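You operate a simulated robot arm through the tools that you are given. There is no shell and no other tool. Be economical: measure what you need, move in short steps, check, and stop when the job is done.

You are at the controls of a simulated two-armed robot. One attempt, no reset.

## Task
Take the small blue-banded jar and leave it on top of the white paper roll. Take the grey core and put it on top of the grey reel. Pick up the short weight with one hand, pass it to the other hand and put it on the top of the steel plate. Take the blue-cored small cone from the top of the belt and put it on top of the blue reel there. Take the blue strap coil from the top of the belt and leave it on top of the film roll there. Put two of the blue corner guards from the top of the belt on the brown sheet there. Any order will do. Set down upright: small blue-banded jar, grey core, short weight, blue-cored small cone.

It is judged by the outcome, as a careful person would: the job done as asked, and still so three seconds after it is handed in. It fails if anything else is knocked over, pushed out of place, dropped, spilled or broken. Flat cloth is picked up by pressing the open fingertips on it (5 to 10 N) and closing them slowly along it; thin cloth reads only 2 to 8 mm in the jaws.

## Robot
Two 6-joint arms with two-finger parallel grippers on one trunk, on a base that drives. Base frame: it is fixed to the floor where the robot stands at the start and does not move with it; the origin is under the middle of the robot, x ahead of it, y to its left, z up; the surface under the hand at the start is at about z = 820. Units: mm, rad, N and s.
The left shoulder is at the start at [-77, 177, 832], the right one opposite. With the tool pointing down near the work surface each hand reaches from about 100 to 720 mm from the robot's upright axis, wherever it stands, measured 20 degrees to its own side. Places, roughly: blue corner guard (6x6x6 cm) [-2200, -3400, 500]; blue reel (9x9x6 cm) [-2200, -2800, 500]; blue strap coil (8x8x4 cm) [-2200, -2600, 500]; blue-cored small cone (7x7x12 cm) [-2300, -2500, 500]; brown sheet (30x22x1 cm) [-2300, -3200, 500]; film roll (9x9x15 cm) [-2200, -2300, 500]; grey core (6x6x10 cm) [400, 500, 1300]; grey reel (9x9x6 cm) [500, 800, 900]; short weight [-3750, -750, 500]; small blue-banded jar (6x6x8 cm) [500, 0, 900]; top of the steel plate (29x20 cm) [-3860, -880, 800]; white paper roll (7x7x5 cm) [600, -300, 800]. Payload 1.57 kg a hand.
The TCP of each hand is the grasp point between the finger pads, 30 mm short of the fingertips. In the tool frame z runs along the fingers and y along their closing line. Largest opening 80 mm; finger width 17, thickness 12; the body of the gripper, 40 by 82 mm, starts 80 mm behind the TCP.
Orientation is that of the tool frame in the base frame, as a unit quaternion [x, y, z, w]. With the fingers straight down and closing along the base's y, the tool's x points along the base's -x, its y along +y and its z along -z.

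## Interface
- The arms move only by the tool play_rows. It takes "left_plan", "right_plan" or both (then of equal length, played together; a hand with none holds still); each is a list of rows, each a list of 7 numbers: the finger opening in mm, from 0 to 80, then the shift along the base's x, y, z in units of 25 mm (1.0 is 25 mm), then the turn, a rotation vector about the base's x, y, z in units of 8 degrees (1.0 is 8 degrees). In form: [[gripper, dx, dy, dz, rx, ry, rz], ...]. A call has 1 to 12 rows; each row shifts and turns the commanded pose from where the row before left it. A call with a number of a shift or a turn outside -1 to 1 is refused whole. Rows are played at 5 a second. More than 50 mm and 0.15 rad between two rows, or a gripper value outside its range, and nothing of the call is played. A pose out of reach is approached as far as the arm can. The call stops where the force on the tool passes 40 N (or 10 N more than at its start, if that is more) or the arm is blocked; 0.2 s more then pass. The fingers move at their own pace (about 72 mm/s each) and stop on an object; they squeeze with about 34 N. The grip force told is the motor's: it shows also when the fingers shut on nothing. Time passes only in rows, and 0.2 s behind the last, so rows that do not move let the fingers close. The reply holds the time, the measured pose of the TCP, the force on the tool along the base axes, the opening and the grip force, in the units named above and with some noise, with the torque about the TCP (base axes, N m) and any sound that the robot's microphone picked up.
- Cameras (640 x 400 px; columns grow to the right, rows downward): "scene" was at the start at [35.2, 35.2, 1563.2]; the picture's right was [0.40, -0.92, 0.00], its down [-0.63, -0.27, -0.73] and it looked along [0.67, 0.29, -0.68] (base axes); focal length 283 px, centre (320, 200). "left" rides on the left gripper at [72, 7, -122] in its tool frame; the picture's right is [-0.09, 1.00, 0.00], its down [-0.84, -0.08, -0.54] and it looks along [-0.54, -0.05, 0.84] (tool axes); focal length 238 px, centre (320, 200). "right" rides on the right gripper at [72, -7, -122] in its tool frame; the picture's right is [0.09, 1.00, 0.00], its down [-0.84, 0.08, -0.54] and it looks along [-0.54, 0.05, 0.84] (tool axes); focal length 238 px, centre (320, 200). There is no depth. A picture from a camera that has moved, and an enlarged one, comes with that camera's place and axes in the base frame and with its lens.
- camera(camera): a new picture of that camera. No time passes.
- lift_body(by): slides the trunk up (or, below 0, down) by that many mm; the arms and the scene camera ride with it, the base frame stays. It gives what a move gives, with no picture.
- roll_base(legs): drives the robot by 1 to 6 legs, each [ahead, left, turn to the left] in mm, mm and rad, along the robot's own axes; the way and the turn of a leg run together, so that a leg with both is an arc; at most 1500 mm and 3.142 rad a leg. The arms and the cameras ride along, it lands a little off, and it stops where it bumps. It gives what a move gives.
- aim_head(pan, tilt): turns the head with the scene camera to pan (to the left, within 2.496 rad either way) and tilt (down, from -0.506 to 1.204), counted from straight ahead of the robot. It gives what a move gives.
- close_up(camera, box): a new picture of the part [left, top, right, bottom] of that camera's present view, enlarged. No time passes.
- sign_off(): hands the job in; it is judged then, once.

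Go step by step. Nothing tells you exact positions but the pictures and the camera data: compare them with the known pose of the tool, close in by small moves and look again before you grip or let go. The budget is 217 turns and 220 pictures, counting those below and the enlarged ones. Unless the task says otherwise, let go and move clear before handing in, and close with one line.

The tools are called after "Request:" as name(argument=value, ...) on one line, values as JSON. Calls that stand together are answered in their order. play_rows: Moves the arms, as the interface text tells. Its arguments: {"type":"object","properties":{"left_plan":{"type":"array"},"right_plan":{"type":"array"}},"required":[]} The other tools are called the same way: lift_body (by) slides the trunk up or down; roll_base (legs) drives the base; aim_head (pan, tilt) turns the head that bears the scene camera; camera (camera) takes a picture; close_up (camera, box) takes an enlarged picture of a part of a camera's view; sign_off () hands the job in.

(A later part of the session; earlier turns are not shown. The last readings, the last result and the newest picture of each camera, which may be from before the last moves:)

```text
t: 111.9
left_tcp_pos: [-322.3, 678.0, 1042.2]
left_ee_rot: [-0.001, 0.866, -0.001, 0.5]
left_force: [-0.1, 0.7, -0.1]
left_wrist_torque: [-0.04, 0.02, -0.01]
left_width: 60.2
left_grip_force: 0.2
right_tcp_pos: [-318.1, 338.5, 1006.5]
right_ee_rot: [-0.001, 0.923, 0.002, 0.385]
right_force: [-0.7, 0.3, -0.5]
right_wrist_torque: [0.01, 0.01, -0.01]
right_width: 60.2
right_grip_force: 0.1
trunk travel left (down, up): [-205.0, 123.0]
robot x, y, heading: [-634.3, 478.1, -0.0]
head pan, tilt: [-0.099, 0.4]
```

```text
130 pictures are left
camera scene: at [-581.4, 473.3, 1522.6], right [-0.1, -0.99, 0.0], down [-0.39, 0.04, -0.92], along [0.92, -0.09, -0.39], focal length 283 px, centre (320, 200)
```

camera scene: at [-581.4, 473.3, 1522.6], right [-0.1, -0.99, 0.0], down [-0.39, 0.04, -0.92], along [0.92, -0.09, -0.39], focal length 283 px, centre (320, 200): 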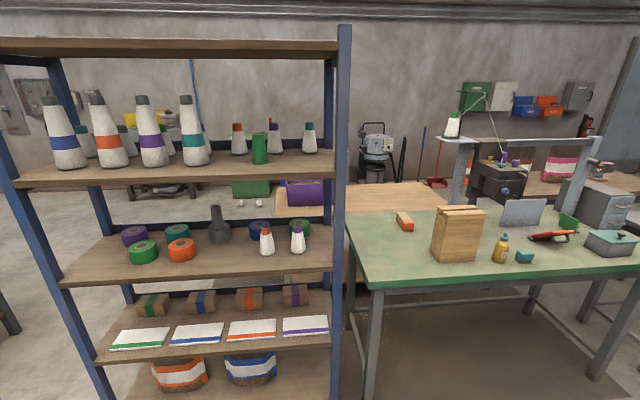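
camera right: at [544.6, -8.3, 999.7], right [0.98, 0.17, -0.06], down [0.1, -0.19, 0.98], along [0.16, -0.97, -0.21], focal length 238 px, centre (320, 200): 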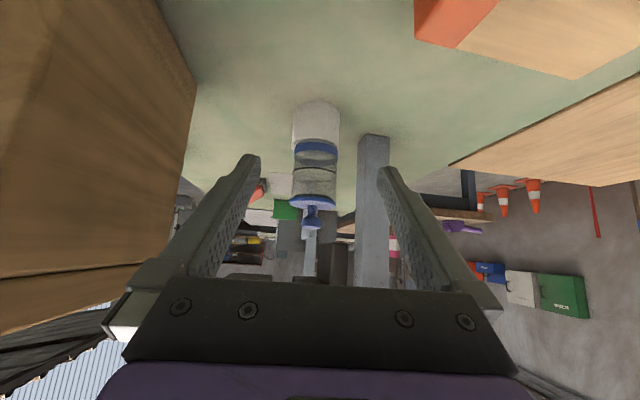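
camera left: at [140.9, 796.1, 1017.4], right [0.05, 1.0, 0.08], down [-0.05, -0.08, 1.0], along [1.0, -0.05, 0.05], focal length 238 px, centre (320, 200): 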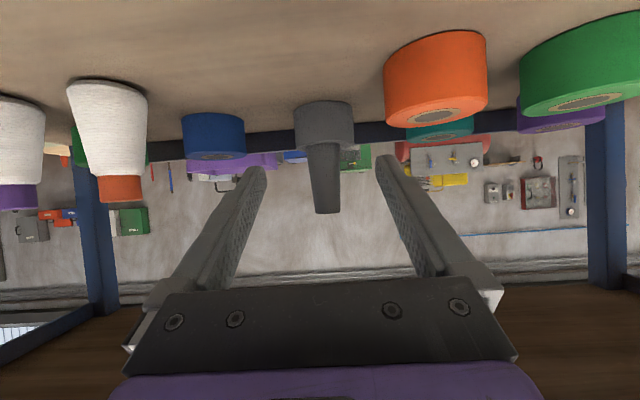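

Request:
roll_base(legs=[[0, 0, -1.571], [1400, 200, 0], [600, 0, 0]])

Request:
aim_head(pan=-1.0, tilt=0.35)

Request:
camera(camera="scene")

Request:
aim_head(pan=-1.9, tilt=0.35)

Request:
camera(camera="scene")

```text
t: 125.7
left_tcp_pos: [-130.0, -1816.2, 1042.1]
left_ee_rot: [0.597, 0.628, -0.344, 0.361]
left_force: [0.2, 0.5, 0.9]
left_wrist_torque: [0.01, 0.02, 0.08]
left_width: 60.1
left_grip_force: 0.1
right_tcp_pos: [-468.7, -1837.0, 1006.1]
right_ee_rot: [0.636, 0.669, -0.265, 0.281]
right_force: [-0.1, 0.2, 0.1]
right_wrist_torque: [-0.01, -0.03, -0.02]
right_width: 60.1
right_grip_force: 0.0
trunk travel left (down, up): [-205.0, 123.0]
robot x, y, heading: [-341.6, -1516.1, -1.526]
head pan, tilt: [-0.099, 0.4]
```

```text
t: 126.9
left_tcp_pos: [-130.3, -1817.4, 1042.5]
left_ee_rot: [0.597, 0.627, -0.346, 0.361]
left_force: [0.8, -0.5, 0.3]
left_wrist_torque: [0.02, 0.02, 0.03]
left_width: 59.6
left_grip_force: 0.1
right_tcp_pos: [-468.9, -1836.2, 1005.9]
right_ee_rot: [0.636, 0.669, -0.264, 0.28]
right_force: [-0.3, -0.1, 0.9]
right_wrist_torque: [0.0, 0.0, -0.01]
right_width: 60.0
right_grip_force: 0.0
trunk travel left (down, up): [-205.0, 123.0]
robot x, y, heading: [-343.7, -1515.6, -1.522]
head pan, tilt: [-1.0, 0.351]
```

```text
129 pictures are left
camera scene: at [-420.0, -1527.1, 1527.2], right [-0.58, 0.81, 0.0], down [0.28, 0.2, -0.94], along [-0.76, -0.54, -0.34], focal length 283 px, centre (320, 200)
```

scene: 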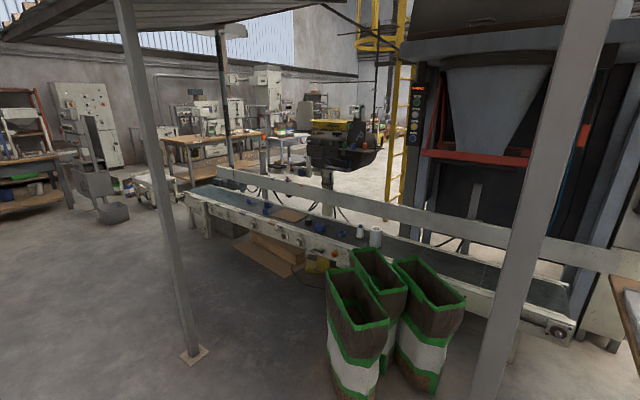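

```text
t: 128.1
left_tcp_pos: [-130.1, -1816.1, 1042.6]
left_ee_rot: [0.597, 0.627, -0.346, 0.361]
left_force: [0.0, 0.6, -0.2]
left_wrist_torque: [0.04, 0.03, 0.0]
left_width: 60.4
left_grip_force: 0.0
right_tcp_pos: [-469.5, -1837.5, 1006.7]
right_ee_rot: [0.636, 0.669, -0.265, 0.28]
right_force: [-0.1, -0.2, -0.6]
right_wrist_torque: [0.0, 0.01, -0.03]
right_width: 60.0
right_grip_force: 0.0
trunk travel left (down, up): [-205.0, 123.0]
robot x, y, heading: [-343.3, -1514.7, -1.52]
head pan, tilt: [-1.901, 0.351]
```

```text
128 pictures are left
camera scene: at [-433.6, -1447.2, 1527.2], right [0.28, 0.96, 0.0], down [0.33, -0.1, -0.94], along [-0.9, 0.26, -0.34], focal length 283 px, centre (320, 200)
```

scene: 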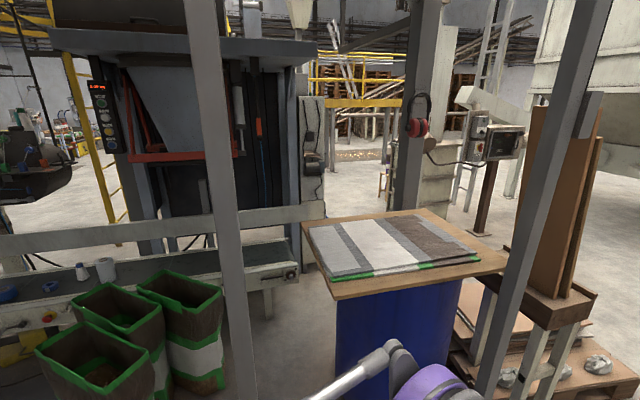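

The belt runs along y at x ≈ -2200 (near edge ≈ -1985); sacks stand at about x -1450…-1850, y > -2260, and posts at [-1050, -1490] and [-1050, -2950]. I drive between the posts and stop well short to look again.

Request:
roll_base(legs=[[965, 0, 0], [0, 0, -1.62], [600, 0, 0]])

Request:
aim_head(pan=0.0, tilt=0.45)

Request:
camera(camera="scene")

```text
t: 140.1
left_tcp_pos: [-1221.5, -2681.3, 1042.1]
left_ee_rot: [0.866, 0.007, -0.5, 0.003]
left_force: [0.3, -0.2, -1.0]
left_wrist_torque: [0.01, 0.0, -0.02]
left_width: 60.1
left_grip_force: 0.1
right_tcp_pos: [-1230.5, -2342.7, 1004.6]
right_ee_rot: [0.923, 0.008, -0.385, 0.005]
right_force: [0.3, 1.0, 1.1]
right_wrist_torque: [0.0, 0.01, 0.02]
right_width: 60.0
right_grip_force: 0.3
trunk travel left (down, up): [-205.0, 123.0]
robot x, y, heading: [-911.1, -2480.6, -3.125]
head pan, tilt: [-1.901, 0.351]
```

```text
t: 142.0
left_tcp_pos: [-1221.8, -2681.6, 1042.5]
left_ee_rot: [0.866, 0.007, -0.5, 0.002]
left_force: [-1.2, 0.2, -0.2]
left_wrist_torque: [0.02, 0.03, 0.02]
left_width: 60.1
left_grip_force: 0.1
right_tcp_pos: [-1229.8, -2340.9, 1005.2]
right_ee_rot: [0.923, 0.009, -0.384, 0.006]
right_force: [-0.2, 0.4, 0.4]
right_wrist_torque: [0.01, 0.01, 0.0]
right_width: 59.8
right_grip_force: 0.1
trunk travel left (down, up): [-205.0, 123.0]
robot x, y, heading: [-913.1, -2479.6, -3.131]
head pan, tilt: [0.0, 0.45]
```

```text
127 pictures are left
camera scene: at [-963.8, -2476.8, 1518.0], right [-0.02, 1.0, 0.0], down [0.44, 0.01, -0.9], along [-0.9, -0.01, -0.44], focal length 283 px, centre (320, 200)
```

scene: 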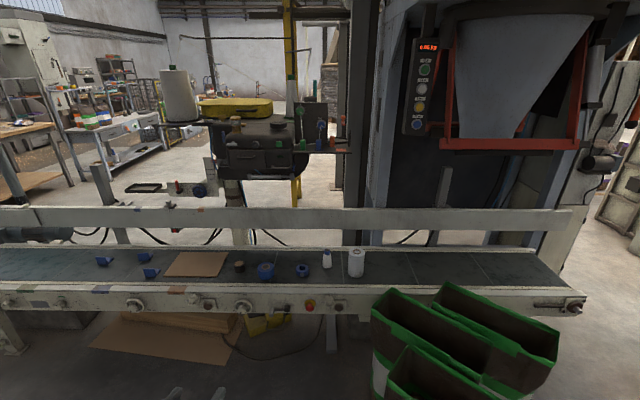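

Request:
close_up(camera="scene", box=[80, 240, 240, 320])

Request:
close_up(camera="scene", box=[220, 240, 380, 320])

```text
4.00 times, centred on (160, 280) of scene
camera zoom: at [-963.8, -2476.8, 1518.0], right [-0.02, 1.0, 0.0], down [0.44, 0.01, -0.9], along [-0.9, -0.01, -0.44], focal length 1131 px, centre (960, -120)
```

zoom: 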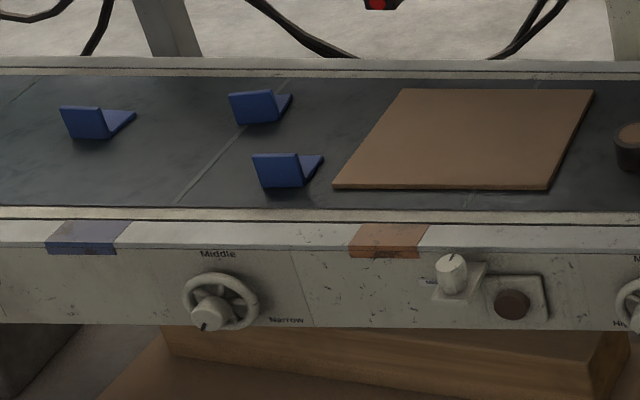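

```text
4.00 times, centred on (300, 280) of scene
camera zoom: at [-963.8, -2476.8, 1518.0], right [-0.02, 1.0, 0.0], down [0.44, 0.01, -0.9], along [-0.9, -0.01, -0.44], focal length 1131 px, centre (400, -120)
```

zoom: 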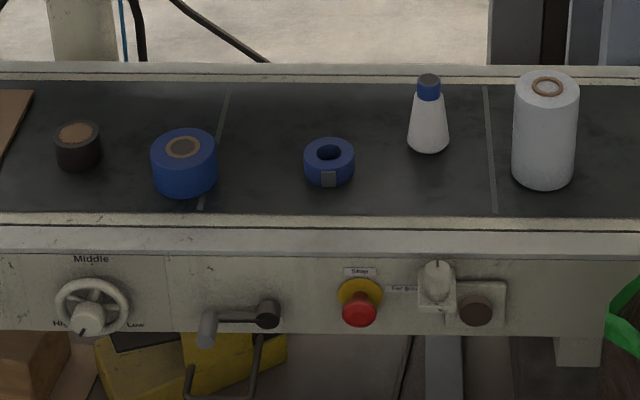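

All belt objects are found: cone [-2228, -2450], coil [-2171, -2584], blue reel [-2143, -2777], film roll [-2154, -2297], sheet [-2219, -3185], guards near y -3400…-3730. I drive to the first station at about [-1620, -2620] and lower the trunk.

Request:
roll_base(legs=[[400, 140, 0], [290, 0, 0]])

Request:
lift_body(by=-200)

Request:
aim_head(pan=0.0, tilt=0.8)

Request:
camera(camera="scene")

```text
t: 146.2
left_tcp_pos: [-1903.0, -2838.4, 1042.6]
left_ee_rot: [0.866, 0.013, -0.499, 0.006]
left_force: [-0.7, 0.5, 0.3]
left_wrist_torque: [-0.04, -0.02, -0.01]
left_width: 59.9
left_grip_force: 0.1
right_tcp_pos: [-1916.2, -2499.8, 1005.0]
right_ee_rot: [0.923, 0.015, -0.386, 0.007]
right_force: [0.4, -1.4, 0.6]
right_wrist_torque: [0.01, -0.02, 0.01]
right_width: 60.0
right_grip_force: 0.0
trunk travel left (down, up): [-205.0, 123.0]
robot x, y, heading: [-1595.2, -2631.4, -3.109]
head pan, tilt: [0.0, 0.45]
```

```text
t: 148.3
left_tcp_pos: [-1921.4, -2838.6, 831.2]
left_ee_rot: [0.873, 0.012, -0.488, 0.006]
left_force: [-0.2, -0.2, -0.2]
left_wrist_torque: [0.01, -0.03, 0.0]
left_width: 60.0
left_grip_force: 0.0
right_tcp_pos: [-1916.3, -2498.3, 807.4]
right_ee_rot: [0.923, 0.014, -0.385, 0.007]
right_force: [-1.2, -0.3, 0.7]
right_wrist_torque: [-0.01, 0.01, 0.03]
right_width: 60.1
right_grip_force: 0.2
trunk travel left (down, up): [-5.0, 323.0]
robot x, y, heading: [-1597.9, -2630.8, -3.114]
head pan, tilt: [0.0, 0.45]
```

```text
t: 149.2
left_tcp_pos: [-1921.1, -2838.7, 830.5]
left_ee_rot: [0.873, 0.013, -0.488, 0.006]
left_force: [1.0, 0.5, 0.1]
left_wrist_torque: [0.02, -0.03, 0.01]
left_width: 60.1
left_grip_force: 0.0
right_tcp_pos: [-1915.6, -2498.7, 805.2]
right_ee_rot: [0.923, 0.014, -0.385, 0.007]
right_force: [-0.2, 0.9, -0.5]
right_wrist_torque: [0.02, 0.03, 0.03]
right_width: 59.8
right_grip_force: 0.0
trunk travel left (down, up): [-5.0, 323.0]
robot x, y, heading: [-1593.0, -2630.2, -3.111]
head pan, tilt: [0.0, 0.799]
```

```text
124 pictures are left
camera scene: at [-1684.9, -2631.5, 1284.6], right [-0.03, 1.0, 0.0], down [0.72, 0.02, -0.7], along [-0.7, -0.02, -0.72], focal length 283 px, centre (320, 200)
```

scene: 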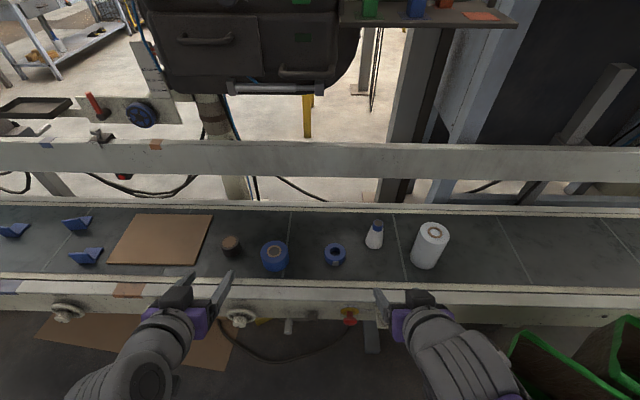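

Re-triangulating puts the belt at z ≈ 440, the cone at about [-2290, -2451]. I move 60 mm closer, straighten, and bring the right hand pointing down above the cone.

Request:
roll_base(legs=[[60, 0, -0.03]])

Request:
play_rows(right_plan=[[70, -1, 0.16, 0, 0, -0.9, 0], [70, -1, 0.16, 0, 0, -0.9, 0], [70, -1, 0.16, 0, 0, -0.9, 0], [70, -1, 0.16, 0, 0, -0.9, 0], [70, -1, 0.16, 0, 0, -0.9, 0], [70, -1, 0.16, 0, 0, -0.9, 0], [70, -1, 0.16, -0.5, 0, -0.22, 0], [70, -1, 0.16, -0.5, 0, 0, 0], [70, -1, 0.16, -0.5, 0, 0, 0], [70, -1, 0.16, -0.5, 0, 0, 0], [70, -1, 0.16, -0.5, 0, 0, 0], [70, 0, 0, 0, 0, 0, 0]])

Request:
camera(camera="right")

Request:
camera(camera="scene")

```text
t: 150.1
left_tcp_pos: [-1985.6, -2828.6, 830.4]
left_ee_rot: [0.873, -0.001, -0.488, -0.002]
left_force: [0.3, -0.3, 0.5]
left_wrist_torque: [-0.03, -0.01, -0.02]
left_width: 60.0
left_grip_force: 0.2
right_tcp_pos: [-1969.8, -2488.9, 807.1]
right_ee_rot: [0.923, -0.001, -0.384, 0.001]
right_force: [0.0, 0.0, 1.0]
right_wrist_torque: [0.01, -0.02, 0.02]
right_width: 60.0
right_grip_force: 0.1
trunk travel left (down, up): [-5.0, 323.0]
robot x, y, heading: [-1655.7, -2630.9, 3.139]
head pan, tilt: [0.0, 0.799]
```

```text
t: 152.7
left_tcp_pos: [-1986.8, -2829.2, 830.6]
left_ee_rot: [0.873, -0.001, -0.488, -0.002]
left_force: [-0.3, -0.6, -0.2]
left_wrist_torque: [0.02, -0.01, -0.01]
left_width: 60.0
left_grip_force: 0.2
right_tcp_pos: [-2246.2, -2449.0, 744.0]
right_ee_rot: [1.0, 0.0, -0.003, 0.0]
right_force: [-0.4, 0.1, -0.7]
right_wrist_torque: [-0.01, -0.02, 0.0]
right_width: 70.0
right_grip_force: 0.1
trunk travel left (down, up): [-5.0, 323.0]
robot x, y, heading: [-1655.7, -2635.2, 3.142]
head pan, tilt: [0.0, 0.799]
```

```text
123 pictures are left
camera right: at [-2173.8, -2442.4, 864.9], right [0.09, -1.0, 0.0], down [-0.83, -0.07, 0.55], along [-0.54, -0.05, -0.84], focal length 238 px, centre (320, 200)
```

right: 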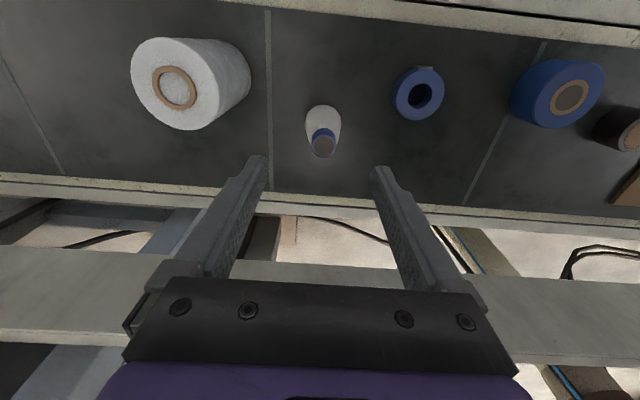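

```text
122 pictures are left
camera scene: at [-1742.9, -2629.4, 1284.6], right [0.0, 1.0, 0.0], down [0.72, 0.0, -0.7], along [-0.7, 0.0, -0.72], focal length 283 px, centre (320, 200)
```

scene: 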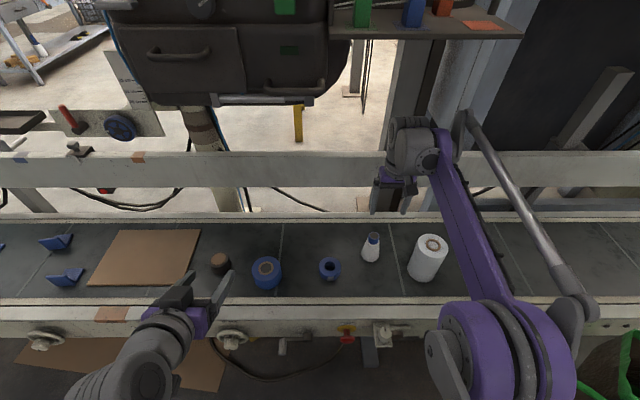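

Request:
play_rows(right_plan=[[70, -0.8, -0.28, -1, 0, 0, 0], [70, -0.72, 0, -1, 0, 0, 0], [70, 0, 0, -1, 0, 0, 0], [60, 0, 0, -1, 0, 0, 0], [60, 0, 0, 0, 0, 0, 0]])

Request:
camera(camera="right")

Request:
close_up(camera="scene", box=[320, 180, 480, 300])

```text
t: 153.9
left_tcp_pos: [-1985.3, -2829.9, 831.5]
left_ee_rot: [0.873, -0.001, -0.488, -0.001]
left_force: [0.1, 0.3, -0.1]
left_wrist_torque: [-0.01, 0.0, -0.02]
left_width: 59.8
left_grip_force: 0.1
right_tcp_pos: [-2283.5, -2454.7, 645.4]
right_ee_rot: [1.0, 0.0, -0.002, 0.001]
right_force: [-0.2, -0.2, -0.5]
right_wrist_torque: [0.01, 0.01, -0.01]
right_width: 59.9
right_grip_force: 0.1
trunk travel left (down, up): [-5.0, 323.0]
robot x, y, heading: [-1652.3, -2632.8, 3.141]
head pan, tilt: [0.0, 0.799]
```

```text
121 pictures are left
camera right: at [-2210.9, -2448.0, 766.6], right [0.09, -1.0, 0.0], down [-0.83, -0.07, 0.55], along [-0.54, -0.05, -0.84], focal length 238 px, centre (320, 200)
```

right: 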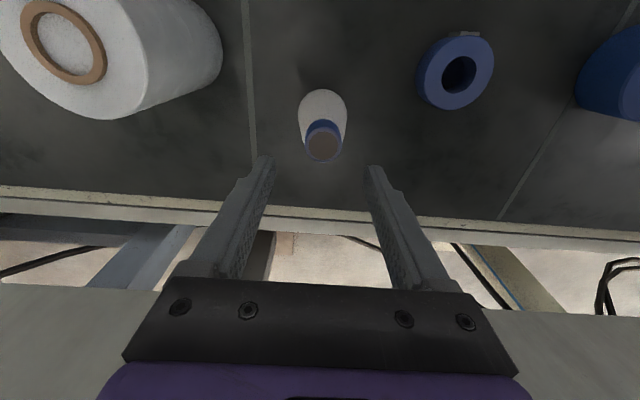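

```text
3.33 times, centred on (400, 240) of scene
camera zoom: at [-1743.0, -2629.4, 1284.6], right [0.0, 1.0, 0.0], down [0.72, 0.0, -0.7], along [-0.7, 0.0, -0.72], focal length 942 px, centre (53, 67)
```

zoom: 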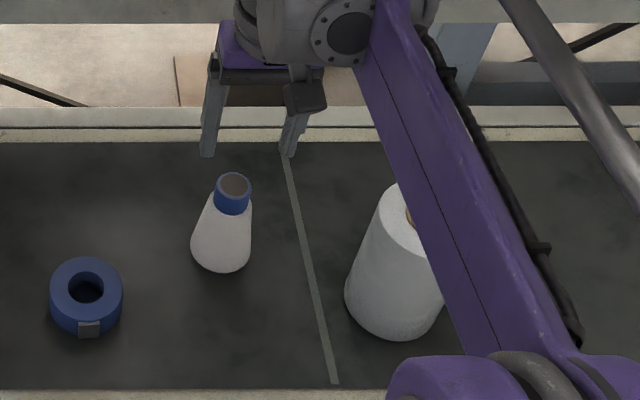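

Request:
play_rows(right_plan=[[60, -0.3, -0.1, -1, 0, 0, 0], [60, 0, 0, -1, 0, 0, 0], [60, 0, 0, -1, 0, 0, 0], [60, 0, 0, -0.4, 0, 0, 0], [60, 0, 0, 0, 0, 0, 0]])

Request:
camera(camera="right")

Request:
close_up(camera="scene", box=[320, 180, 480, 300])

```text
t: 155.1
left_tcp_pos: [-1986.1, -2828.4, 831.0]
left_ee_rot: [0.873, -0.002, -0.488, -0.003]
left_force: [-0.1, -1.5, -0.2]
left_wrist_torque: [0.0, -0.04, 0.03]
left_width: 59.7
left_grip_force: 0.1
right_tcp_pos: [-2290.4, -2453.3, 557.3]
right_ee_rot: [1.0, -0.001, -0.003, 0.001]
right_force: [-2.1, 1.0, -0.3]
right_wrist_torque: [0.02, -0.01, 0.02]
right_width: 60.1
right_grip_force: 0.1
trunk travel left (down, up): [-5.0, 323.0]
robot x, y, heading: [-1654.0, -2634.6, 3.14]
head pan, tilt: [0.0, 0.799]
```

```text
119 pictures are left
camera right: at [-2217.6, -2446.7, 679.6], right [0.09, -1.0, 0.0], down [-0.83, -0.07, 0.55], along [-0.54, -0.05, -0.84], focal length 238 px, centre (320, 200)
```

right: 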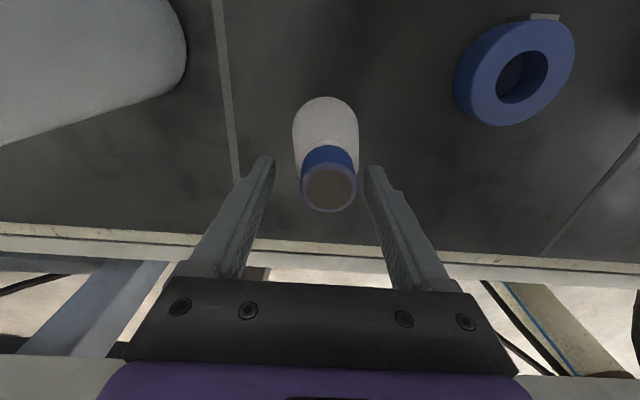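

```text
3.33 times, centred on (400, 240) of scene
camera zoom: at [-1743.0, -2629.4, 1284.6], right [0.0, 1.0, 0.0], down [0.72, 0.0, -0.7], along [-0.7, 0.0, -0.72], focal length 942 px, centre (53, 67)
```

zoom: 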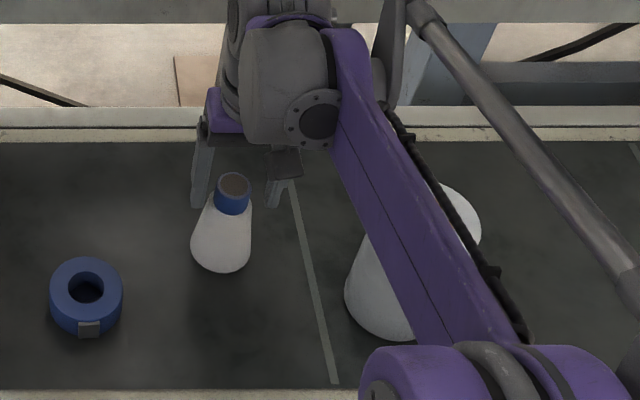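

Request:
play_rows(right_plan=[[60, 0.04, -0.2, 0.3, 0, 0, 0], [40, 0, 0, 0, 0, 0, 0], [0, 0, 0, 0, 0, 0, 0], [0, 0, 0, 0, 0, 0, 0], [0, 0, 0, 0, 0, 0, 0]])

Request:
play_rows(right_plan=[[0, 0, 0, 0.2, 0, 0, 0], [0, 0, 0, 0.6, 0, 0, 0], [0, 0, 0, 0, 0, 0, 0]])

Request:
camera(camera="right")

Request:
close_up(camera="scene", box=[320, 180, 480, 300])

```text
t: 156.3
left_tcp_pos: [-1985.4, -2829.1, 831.0]
left_ee_rot: [0.873, -0.001, -0.489, -0.002]
left_force: [-0.5, 0.3, 0.4]
left_wrist_torque: [0.0, 0.01, 0.01]
left_width: 60.1
left_grip_force: 0.1
right_tcp_pos: [-2288.6, -2457.8, 568.8]
right_ee_rot: [1.0, -0.001, -0.003, 0.001]
right_force: [-2.9, 3.6, 9.5]
right_wrist_torque: [0.19, 0.04, 0.03]
right_width: 35.0
right_grip_force: 34.2
trunk travel left (down, up): [-5.0, 323.0]
robot x, y, heading: [-1656.4, -2633.2, 3.137]
head pan, tilt: [0.0, 0.799]
```

```text
t: 157.1
left_tcp_pos: [-1986.0, -2829.9, 830.5]
left_ee_rot: [0.873, -0.001, -0.487, -0.001]
left_force: [-0.3, -0.6, 0.4]
left_wrist_torque: [-0.01, 0.03, 0.0]
left_width: 60.0
left_grip_force: 0.0
right_tcp_pos: [-2286.2, -2459.5, 585.9]
right_ee_rot: [1.0, -0.002, -0.003, 0.001]
right_force: [-0.4, -0.3, -2.5]
right_wrist_torque: [0.02, -0.02, 0.01]
right_width: 32.6
right_grip_force: 34.2
trunk travel left (down, up): [-5.0, 323.0]
robot x, y, heading: [-1651.2, -2630.7, 3.138]
head pan, tilt: [0.0, 0.799]
```

```text
117 pictures are left
camera right: at [-2215.7, -2453.2, 707.7], right [0.09, -1.0, 0.0], down [-0.83, -0.07, 0.55], along [-0.54, -0.05, -0.84], focal length 238 px, centre (320, 200)
```

right: 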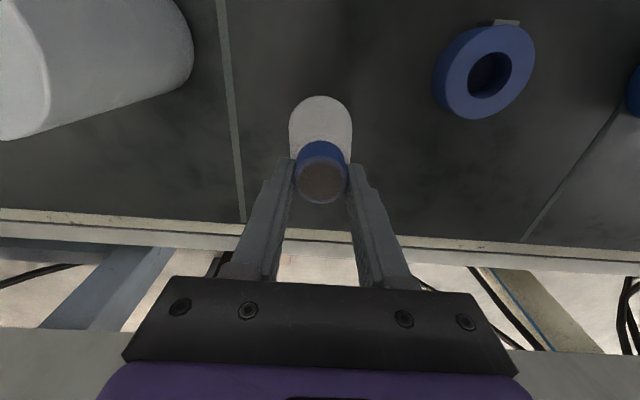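

```text
3.33 times, centred on (400, 240) of scene
camera zoom: at [-1743.1, -2629.3, 1284.6], right [0.0, 1.0, 0.0], down [0.72, 0.0, -0.7], along [-0.7, 0.0, -0.72], focal length 942 px, centre (53, 67)
```

zoom: 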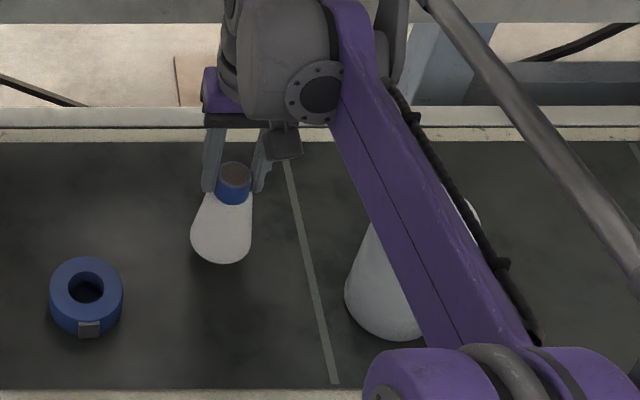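

Request:
play_rows(right_plan=[[0, 0, 0, 0.8, 0, 0, 0], [0, 0, 0, 0.8, 0, 0, 0], [0, 0, 0, 0.8, 0, 0, 0], [0, 0, 0, 0, 0, 0, 0]])

Request:
camera(camera="right")

```text
t: 158.1
left_tcp_pos: [-1986.3, -2829.1, 830.7]
left_ee_rot: [0.874, 0.0, -0.487, -0.001]
left_force: [0.0, -0.5, -0.5]
left_wrist_torque: [-0.02, 0.0, -0.02]
left_width: 60.1
left_grip_force: 0.0
right_tcp_pos: [-2289.7, -2458.5, 647.1]
right_ee_rot: [1.0, -0.001, -0.003, 0.001]
right_force: [0.3, 0.3, -2.0]
right_wrist_torque: [-0.03, 0.0, 0.01]
right_width: 32.9
right_grip_force: 34.3
trunk travel left (down, up): [-5.0, 323.0]
robot x, y, heading: [-1651.7, -2632.2, 3.137]
head pan, tilt: [0.0, 0.799]
```

```text
115 pictures are left
camera right: at [-2217.1, -2452.0, 768.7], right [0.09, -1.0, 0.0], down [-0.83, -0.07, 0.55], along [-0.54, -0.05, -0.84], focal length 238 px, centre (320, 200)
```

right: 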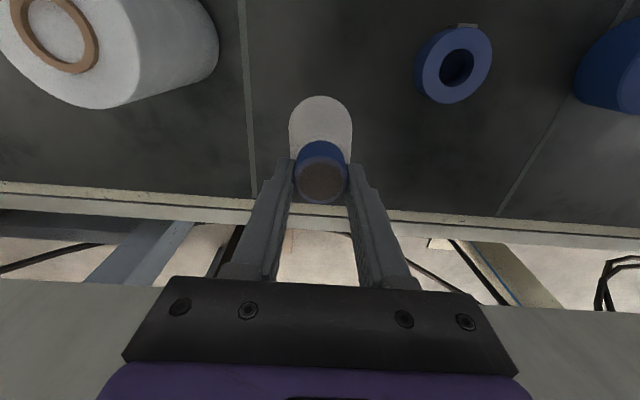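

The cone is held steadily. I shift the left hand out of the way, then carry the cone over to the blue reel.

Request:
play_rows(left_plan=[[60, 0, -1, 0, 0, 0, 0], [60, 0, -1, 0, 0, 0, 0], [60, 0, -1, 0, 0, 0, 0], [60, 0, -1, 0, 0, 0, 0], [60, 0, -1, 0, 0, 0, 0], [60, 0, -1, 0, 0, 0, 0], [60, 0, -1, 0, 0, 0, 0], [60, 0, -1, 0, 0, 0, 0]])

Request:
play_rows(right_plan=[[0, 0, 0, 1, 0, 0, 0], [0, 0.3, -1, 0.3, 0, 0, 0], [0, 0.3, -1, 0, 0, 0, 0], [0, 0.3, -1, 0, 0, 0, 0], [0, 0.3, -1, 0, 0, 0, 0], [0, 0.3, -1, 0, 0, 0, 0], [0, 0.3, -1, 0, 0, 0, 0], [0, 0.3, -1, 0, 0, 0, 0], [0, 0.3, -1, 0, 0, 0, 0], [0, 0.3, -1, 0, 0, 0, 0], [0, 0.3, -1, 0, 0, 0, 0], [0, 0, 0, 0, 0, 0, 0]])

Request:
camera(camera="right")

Request:
camera(camera="scene")

```text
t: 159.9
left_tcp_pos: [-2010.2, -2956.9, 819.5]
left_ee_rot: [0.87, -0.062, -0.486, -0.059]
left_force: [0.1, -0.8, 0.9]
left_wrist_torque: [0.0, 0.01, 0.01]
left_width: 59.8
left_grip_force: 0.0
right_tcp_pos: [-2289.6, -2459.2, 647.4]
right_ee_rot: [1.0, -0.001, -0.003, 0.001]
right_force: [-0.2, 0.0, -2.0]
right_wrist_torque: [-0.03, -0.02, -0.01]
right_width: 32.6
right_grip_force: 34.1
trunk travel left (down, up): [-5.0, 323.0]
robot x, y, heading: [-1651.8, -2630.3, 3.144]
head pan, tilt: [0.0, 0.799]
stopped in row 8 (left hand): the arm was blocked; the commanded pose is now the measured one
```

```text
t: 162.5
left_tcp_pos: [-2009.9, -2956.5, 819.3]
left_ee_rot: [0.87, -0.063, -0.485, -0.061]
left_force: [0.0, -0.4, -0.6]
left_wrist_torque: [0.02, 0.02, -0.01]
left_width: 60.2
left_grip_force: 0.1
right_tcp_pos: [-2213.9, -2708.8, 678.3]
right_ee_rot: [1.0, -0.002, -0.003, 0.001]
right_force: [-0.1, 0.1, -1.9]
right_wrist_torque: [0.03, -0.01, -0.02]
right_width: 33.0
right_grip_force: 33.8
trunk travel left (down, up): [-5.0, 323.0]
robot x, y, heading: [-1654.6, -2632.6, 3.141]
head pan, tilt: [0.0, 0.799]
```

```text
114 pictures are left
camera right: at [-2141.4, -2702.1, 799.8], right [0.09, -1.0, 0.0], down [-0.83, -0.07, 0.55], along [-0.54, -0.05, -0.84], focal length 238 px, centre (320, 200)
```

right: 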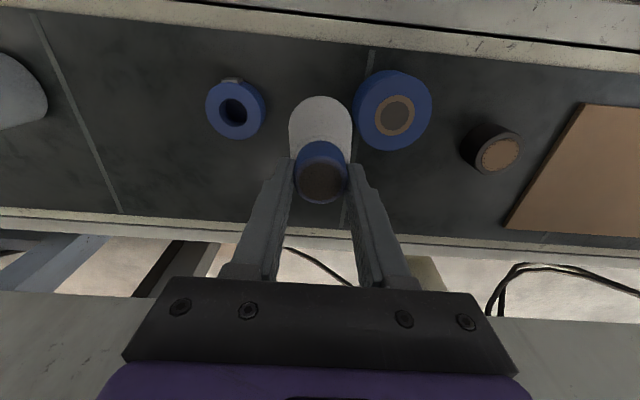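

```text
113 pictures are left
camera scene: at [-1743.2, -2629.4, 1284.6], right [0.0, 1.0, 0.0], down [0.72, 0.0, -0.7], along [-0.7, 0.0, -0.72], focal length 283 px, centre (320, 200)
```

scene: 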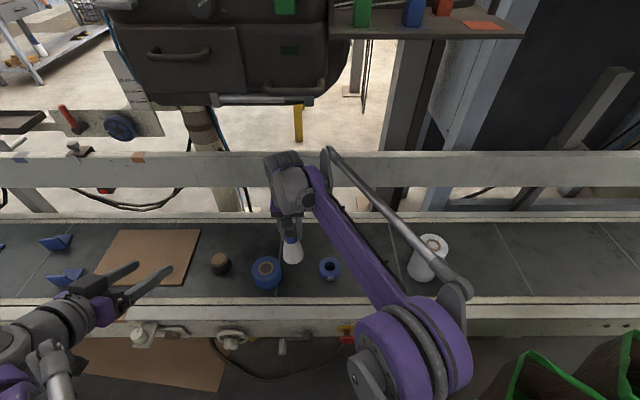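

Request:
play_rows(right_plan=[[0, 0.1, -1, 0, 0, 0, 0], [0, 0.1, -1, 0, 0, 0, 0], [0, 0.1, -1, 0, 0, 0, 0], [0, 0.1, -0.5, 0, 0, 0, 0], [0, 0, 0, -0.8, 0, 0, 0], [0, 0, 0, 0, 0, 0, 0]])

Request:
camera(camera="right")

Request:
close_up(camera="scene", box=[220, 200, 320, 300])

```text
t: 163.9
left_tcp_pos: [-2010.2, -2956.5, 819.5]
left_ee_rot: [0.87, -0.062, -0.486, -0.059]
left_force: [0.7, 0.3, -0.7]
left_wrist_torque: [-0.01, 0.02, 0.01]
left_width: 60.2
left_grip_force: 0.1
right_tcp_pos: [-2205.0, -2796.0, 657.4]
right_ee_rot: [1.0, 0.0, -0.003, 0.001]
right_force: [-0.9, -0.6, -2.7]
right_wrist_torque: [0.0, 0.02, -0.01]
right_width: 32.7
right_grip_force: 34.8
trunk travel left (down, up): [-5.0, 323.0]
robot x, y, heading: [-1656.8, -2633.4, 3.137]
head pan, tilt: [0.0, 0.799]
```

```text
112 pictures are left
camera right: at [-2133.0, -2788.7, 778.8], right [0.09, -1.0, 0.0], down [-0.83, -0.07, 0.55], along [-0.54, -0.05, -0.84], focal length 238 px, centre (320, 200)
```

right: 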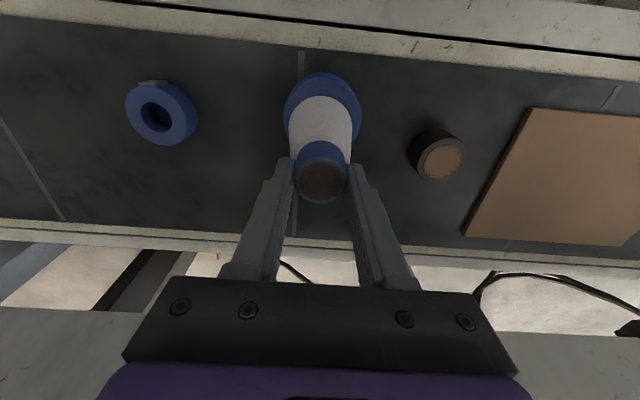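

```text
4.00 times, centred on (270, 250) of scene
camera zoom: at [-1743.1, -2629.4, 1284.6], right [0.0, 1.0, 0.0], down [0.72, 0.0, -0.7], along [-0.7, 0.0, -0.72], focal length 1131 px, centre (520, 0)
```

zoom: 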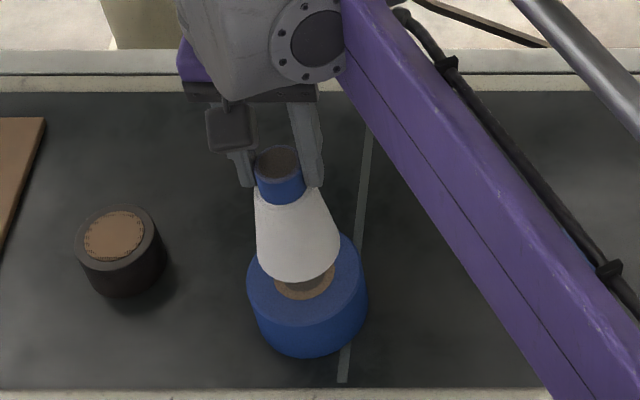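

Request:
play_rows(right_plan=[[0, 0, 0, -0.4, 0, 0, 0], [0, 0, 0, -0.3, 0, 0, 0], [0, 0, 0, 0, 0, 0, 0]])

Request:
play_rows(right_plan=[[0, 0, 0, -0.12, 0, 0, 0], [0, 0, 0, 0, 0, 0, 0]])

Request:
play_rows(right_plan=[[0, 0, 0, -0.12, 0, 0, 0], [0, 0, 0, 0, 0, 0, 0]])

Request:
close_up(camera="scene", box=[220, 200, 320, 300])

Request:
close_up(camera="right", box=[260, 50, 400, 210])

```text
t: 164.7
left_tcp_pos: [-2009.2, -2957.4, 819.2]
left_ee_rot: [0.87, -0.063, -0.486, -0.061]
left_force: [-0.5, -1.0, 0.7]
left_wrist_torque: [-0.02, -0.02, -0.01]
left_width: 60.0
left_grip_force: 0.1
right_tcp_pos: [-2204.3, -2796.5, 641.9]
right_ee_rot: [1.0, -0.001, -0.003, 0.001]
right_force: [-0.7, -0.1, -1.9]
right_wrist_torque: [0.01, 0.0, -0.02]
right_width: 32.7
right_grip_force: 34.1
trunk travel left (down, up): [-5.0, 323.0]
robot x, y, heading: [-1653.4, -2632.6, 3.139]
head pan, tilt: [0.0, 0.799]
```

```text
t: 165.3
left_tcp_pos: [-2009.8, -2956.1, 820.0]
left_ee_rot: [0.87, -0.062, -0.486, -0.06]
left_force: [-0.5, -0.4, 0.2]
left_wrist_torque: [0.03, 0.03, 0.01]
left_width: 60.0
left_grip_force: 0.1
right_tcp_pos: [-2204.6, -2795.8, 638.4]
right_ee_rot: [1.0, -0.001, -0.003, 0.001]
right_force: [0.4, 0.4, -2.7]
right_wrist_torque: [-0.01, -0.01, -0.03]
right_width: 33.0
right_grip_force: 34.0
trunk travel left (down, up): [-5.0, 323.0]
robot x, y, heading: [-1650.5, -2631.0, 3.138]
head pan, tilt: [0.0, 0.799]
```

```text
t: 165.9
left_tcp_pos: [-2009.4, -2955.8, 819.3]
left_ee_rot: [0.87, -0.062, -0.486, -0.06]
left_force: [-0.3, -0.7, 0.0]
left_wrist_torque: [-0.02, -0.03, -0.02]
left_width: 60.0
left_grip_force: 0.0
right_tcp_pos: [-2204.6, -2795.4, 636.2]
right_ee_rot: [1.0, -0.001, -0.003, 0.0]
right_force: [0.4, -0.1, -2.4]
right_wrist_torque: [-0.01, 0.04, -0.01]
right_width: 32.7
right_grip_force: 34.2
trunk travel left (down, up): [-5.0, 323.0]
robot x, y, heading: [-1655.2, -2632.4, 3.137]
head pan, tilt: [0.0, 0.799]
```

```text
4.00 times, centred on (270, 250) of scene
camera zoom: at [-1743.1, -2629.4, 1284.6], right [0.0, 1.0, 0.0], down [0.72, 0.0, -0.7], along [-0.7, 0.0, -0.72], focal length 1131 px, centre (520, 0)
```

zoom: 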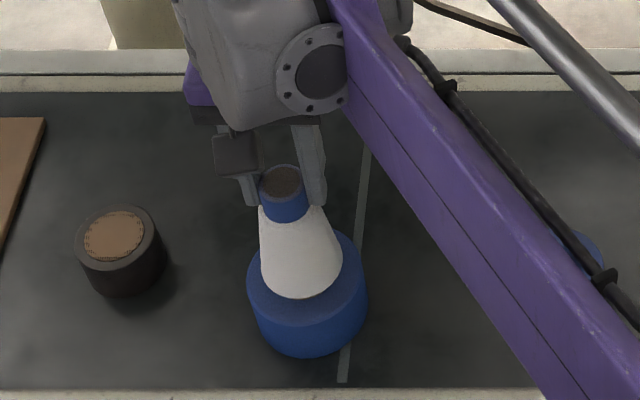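

```text
2.50 times, centred on (330, 130) of right
camera zoom: at [-2132.6, -2789.3, 756.6], right [0.09, -1.0, 0.0], down [-0.83, -0.07, 0.55], along [-0.54, -0.05, -0.84], focal length 596 px, centre (295, 375)
```

zoom: 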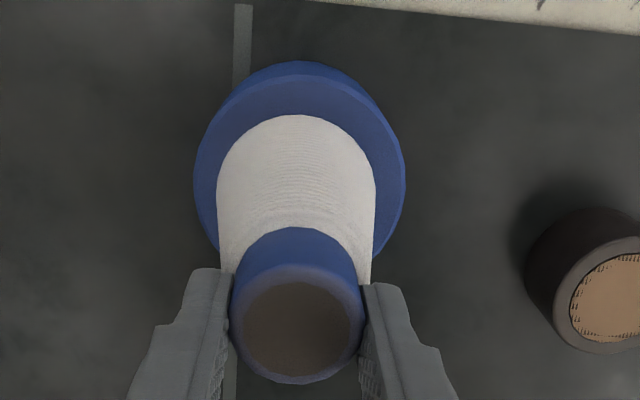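

Request:
play_rows(right_plan=[[0, 0, 0, -0.1, 0, 0, 0], [0, 0, 0, -0.1, 0, 0, 0], [0, 0, 0, 0, 0, 0, 0]])

Request:
play_rows(right_plan=[[0, 0, 0, -0.08, 0, 0, 0], [0, 0, 0, 0, 0, 0, 0]])

Request:
play_rows(right_plan=[[0, 0, 0, -0.08, 0, 0, 0], [0, 0, 0, 0, 0, 0, 0]])

Request:
play_rows(right_plan=[[0, 0, 0, -0.08, 0, 0, 0], [0, 0, 0, 0, 0, 0, 0]])

Request:
close_up(camera="scene", box=[220, 200, 320, 300])

```text
t: 166.7
left_tcp_pos: [-2010.0, -2957.0, 819.6]
left_ee_rot: [0.87, -0.062, -0.486, -0.06]
left_force: [0.8, -0.3, -0.1]
left_wrist_torque: [0.01, 0.0, -0.02]
left_width: 60.0
left_grip_force: 0.0
right_tcp_pos: [-2205.4, -2797.1, 630.5]
right_ee_rot: [1.0, -0.001, -0.002, 0.001]
right_force: [1.6, 0.2, -1.6]
right_wrist_torque: [0.02, 0.0, 0.0]
right_width: 32.7
right_grip_force: 34.4
trunk travel left (down, up): [-5.0, 323.0]
robot x, y, heading: [-1654.2, -2631.9, 3.136]
head pan, tilt: [0.0, 0.799]
```

```text
t: 167.3
left_tcp_pos: [-2011.3, -2957.3, 818.6]
left_ee_rot: [0.87, -0.063, -0.485, -0.061]
left_force: [-0.8, 0.0, 0.1]
left_wrist_torque: [-0.01, 0.0, -0.02]
left_width: 59.8
left_grip_force: 0.1
right_tcp_pos: [-2205.9, -2796.3, 628.8]
right_ee_rot: [1.0, 0.0, -0.002, 0.001]
right_force: [0.5, -0.3, -2.8]
right_wrist_torque: [0.01, 0.04, -0.02]
right_width: 32.8
right_grip_force: 33.7
trunk travel left (down, up): [-5.0, 323.0]
robot x, y, heading: [-1652.7, -2631.0, 3.138]
head pan, tilt: [0.0, 0.799]
```

```text
t: 167.9
left_tcp_pos: [-2010.1, -2956.8, 819.4]
left_ee_rot: [0.87, -0.062, -0.486, -0.06]
left_force: [-0.6, 0.3, 0.2]
left_wrist_torque: [0.0, 0.0, 0.04]
left_width: 60.0
left_grip_force: 0.0
right_tcp_pos: [-2205.4, -2798.1, 625.4]
right_ee_rot: [1.0, -0.002, -0.002, 0.001]
right_force: [-0.2, -0.7, -2.1]
right_wrist_torque: [0.0, 0.01, -0.02]
right_width: 32.2
right_grip_force: 34.0
trunk travel left (down, up): [-5.0, 323.0]
robot x, y, heading: [-1654.5, -2635.3, 3.141]
head pan, tilt: [0.0, 0.799]
```

```text
t: 168.5
left_tcp_pos: [-2009.9, -2957.4, 819.2]
left_ee_rot: [0.87, -0.062, -0.486, -0.06]
left_force: [0.3, 0.0, 0.0]
left_wrist_torque: [0.0, 0.0, -0.02]
left_width: 59.8
left_grip_force: 0.0
right_tcp_pos: [-2205.2, -2797.1, 623.5]
right_ee_rot: [1.0, -0.001, -0.002, 0.0]
right_force: [-0.5, -0.7, -0.7]
right_wrist_torque: [0.04, 0.01, 0.01]
right_width: 32.8
right_grip_force: 34.4
trunk travel left (down, up): [-5.0, 323.0]
robot x, y, heading: [-1654.2, -2634.1, 3.138]
head pan, tilt: [0.0, 0.799]
```

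```text
4.00 times, centred on (270, 250) of scene
camera zoom: at [-1743.1, -2629.4, 1284.6], right [0.0, 1.0, 0.0], down [0.72, 0.0, -0.7], along [-0.7, 0.0, -0.72], focal length 1131 px, centre (520, 0)
```

zoom: 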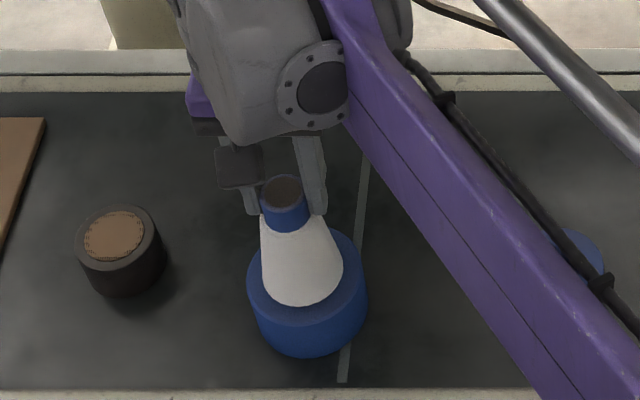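

Request:
play_rows(right_plan=[[0, 0, 0, -0.06, 0, 0, 0], [0, 0, 0, 0, 0, 0, 0]])

Request:
play_rows(right_plan=[[40, 0, 0, 0, 0, 0, 0], [60, 0, 0, 0, 0, 0, 0], [60, 0, 0, 0.5, 0, 0, 0], [60, 0, 0, 1, 0, 0, 0], [60, 0, 0, 1, 0, 0, 0], [60, 0, 0, 1, 0, 0, 0], [60, 0, 0, 1, 0, 0, 0]])

Request:
camera(camera="scene")

Request:
camera(camera="right")

```text
t: 169.1
left_tcp_pos: [-2008.9, -2957.7, 819.7]
left_ee_rot: [0.869, -0.061, -0.487, -0.059]
left_force: [-0.5, -0.1, 0.0]
left_wrist_torque: [0.0, 0.06, 0.01]
left_width: 60.0
left_grip_force: 0.0
right_tcp_pos: [-2202.7, -2797.8, 624.1]
right_ee_rot: [1.0, -0.001, -0.005, 0.001]
right_force: [-6.4, -1.0, 27.5]
right_wrist_torque: [0.09, 0.26, -0.01]
right_width: 32.6
right_grip_force: 33.9
trunk travel left (down, up): [-5.0, 323.0]
robot x, y, heading: [-1652.7, -2634.8, 3.139]
head pan, tilt: [0.0, 0.799]
```

```text
t: 170.7
left_tcp_pos: [-2009.7, -2957.3, 818.6]
left_ee_rot: [0.87, -0.061, -0.485, -0.059]
left_force: [0.7, -0.5, -0.5]
left_wrist_torque: [0.01, 0.01, -0.02]
left_width: 60.1
left_grip_force: 0.0
right_tcp_pos: [-2203.8, -2797.6, 737.9]
right_ee_rot: [1.0, -0.001, -0.003, 0.0]
right_force: [0.3, -0.7, -0.5]
right_wrist_torque: [0.02, -0.01, 0.03]
right_width: 60.0
right_grip_force: 0.1
trunk travel left (down, up): [-5.0, 323.0]
robot x, y, heading: [-1654.1, -2631.0, 3.14]
head pan, tilt: [0.0, 0.799]
```

```text
107 pictures are left
camera scene: at [-1743.0, -2629.4, 1284.6], right [0.0, 1.0, 0.0], down [0.72, 0.0, -0.7], along [-0.7, 0.0, -0.72], focal length 283 px, centre (320, 200)
```

scene: 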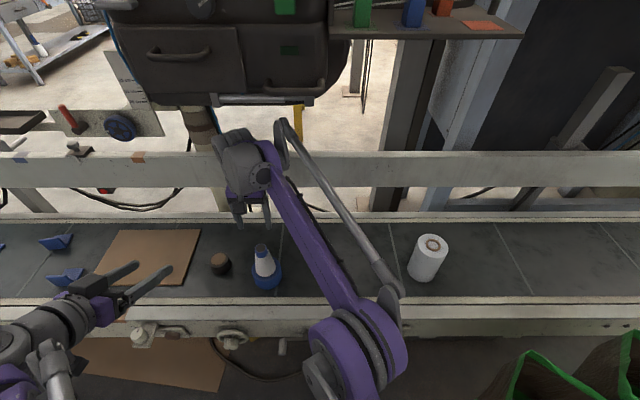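

```text
106 pictures are left
camera right: at [-2131.0, -2790.3, 858.7], right [0.09, -1.0, 0.0], down [-0.83, -0.08, 0.55], along [-0.54, -0.05, -0.84], focal length 238 px, centre (320, 200)
```

right: 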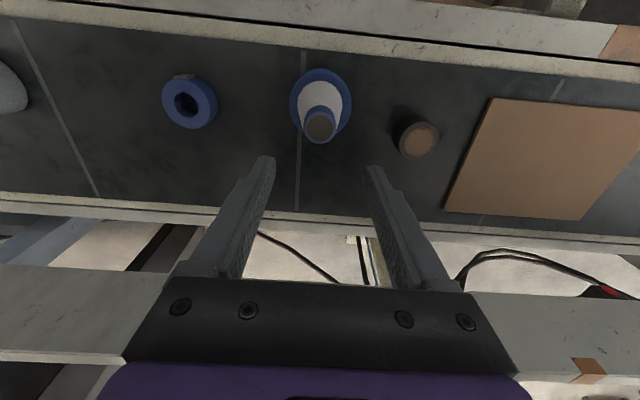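

The cone stands on the blue reel. Next the coil: I'll grip its rim with one finger in the hole; moving above it to measure.

Request:
play_rows(right_plan=[[50, -0.08, 1, 0, 0, 0, 0], [50, -0.08, 1, 0, 0, 0, 0], [50, -0.08, 1, 0, 0, 0, 0], [50, -0.08, 1, 0, 0, 0, 0], [50, -0.08, 1, 0, 0, 0, 0], [50, -0.08, 1, 0, 0, 0, 0], [50, -0.08, 1, 0, 0, 0, 0], [50, -0.08, 1, -0.8, 0, 0, 0], [50, -0.08, 1, -0.8, 0, 0, 0], [50, 0, 0.24, -0.8, 0, 0, 0], [50, 0, 0, -0.8, 0, 0, 0], [50, 0, 0, 0, 0, 0, 0]])

Request:
camera(camera="right")

Request:
close_up(camera="scene", box=[280, 210, 460, 310])

```text
t: 173.3
left_tcp_pos: [-2010.0, -2956.9, 820.5]
left_ee_rot: [0.87, -0.062, -0.486, -0.059]
left_force: [0.3, -0.4, 0.0]
left_wrist_torque: [-0.03, -0.06, 0.0]
left_width: 59.8
left_grip_force: 0.0
right_tcp_pos: [-2223.4, -2564.3, 655.3]
right_ee_rot: [1.0, -0.001, -0.003, 0.001]
right_force: [0.3, -0.8, 0.6]
right_wrist_torque: [0.01, 0.02, 0.01]
right_width: 50.0
right_grip_force: 0.0
trunk travel left (down, up): [-5.0, 323.0]
robot x, y, heading: [-1655.3, -2631.6, 3.141]
head pan, tilt: [0.0, 0.799]
```

```text
105 pictures are left
camera right: at [-2150.6, -2558.3, 777.3], right [0.09, -1.0, 0.0], down [-0.83, -0.07, 0.55], along [-0.54, -0.05, -0.84], focal length 238 px, centre (320, 200)
```

right: 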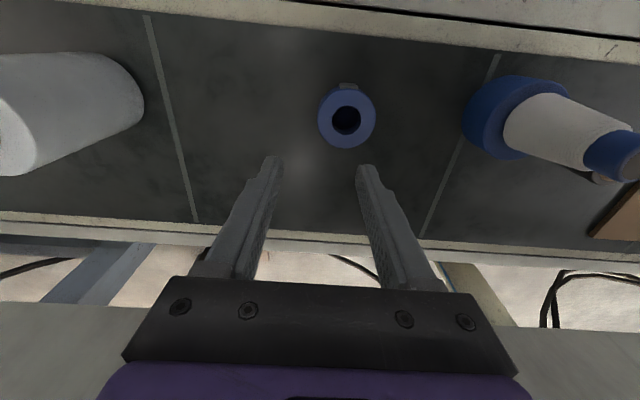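

```text
3.56 times, centred on (370, 260) of scene
camera zoom: at [-1743.0, -2629.4, 1284.6], right [0.0, 1.0, 0.0], down [0.72, 0.0, -0.7], along [-0.7, 0.0, -0.72], focal length 1005 px, centre (142, -13)
```

zoom: 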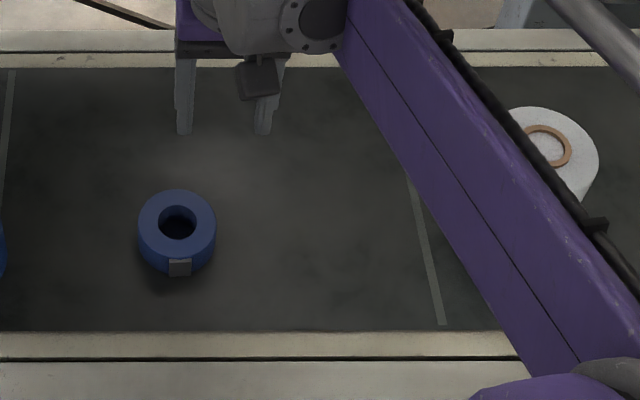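

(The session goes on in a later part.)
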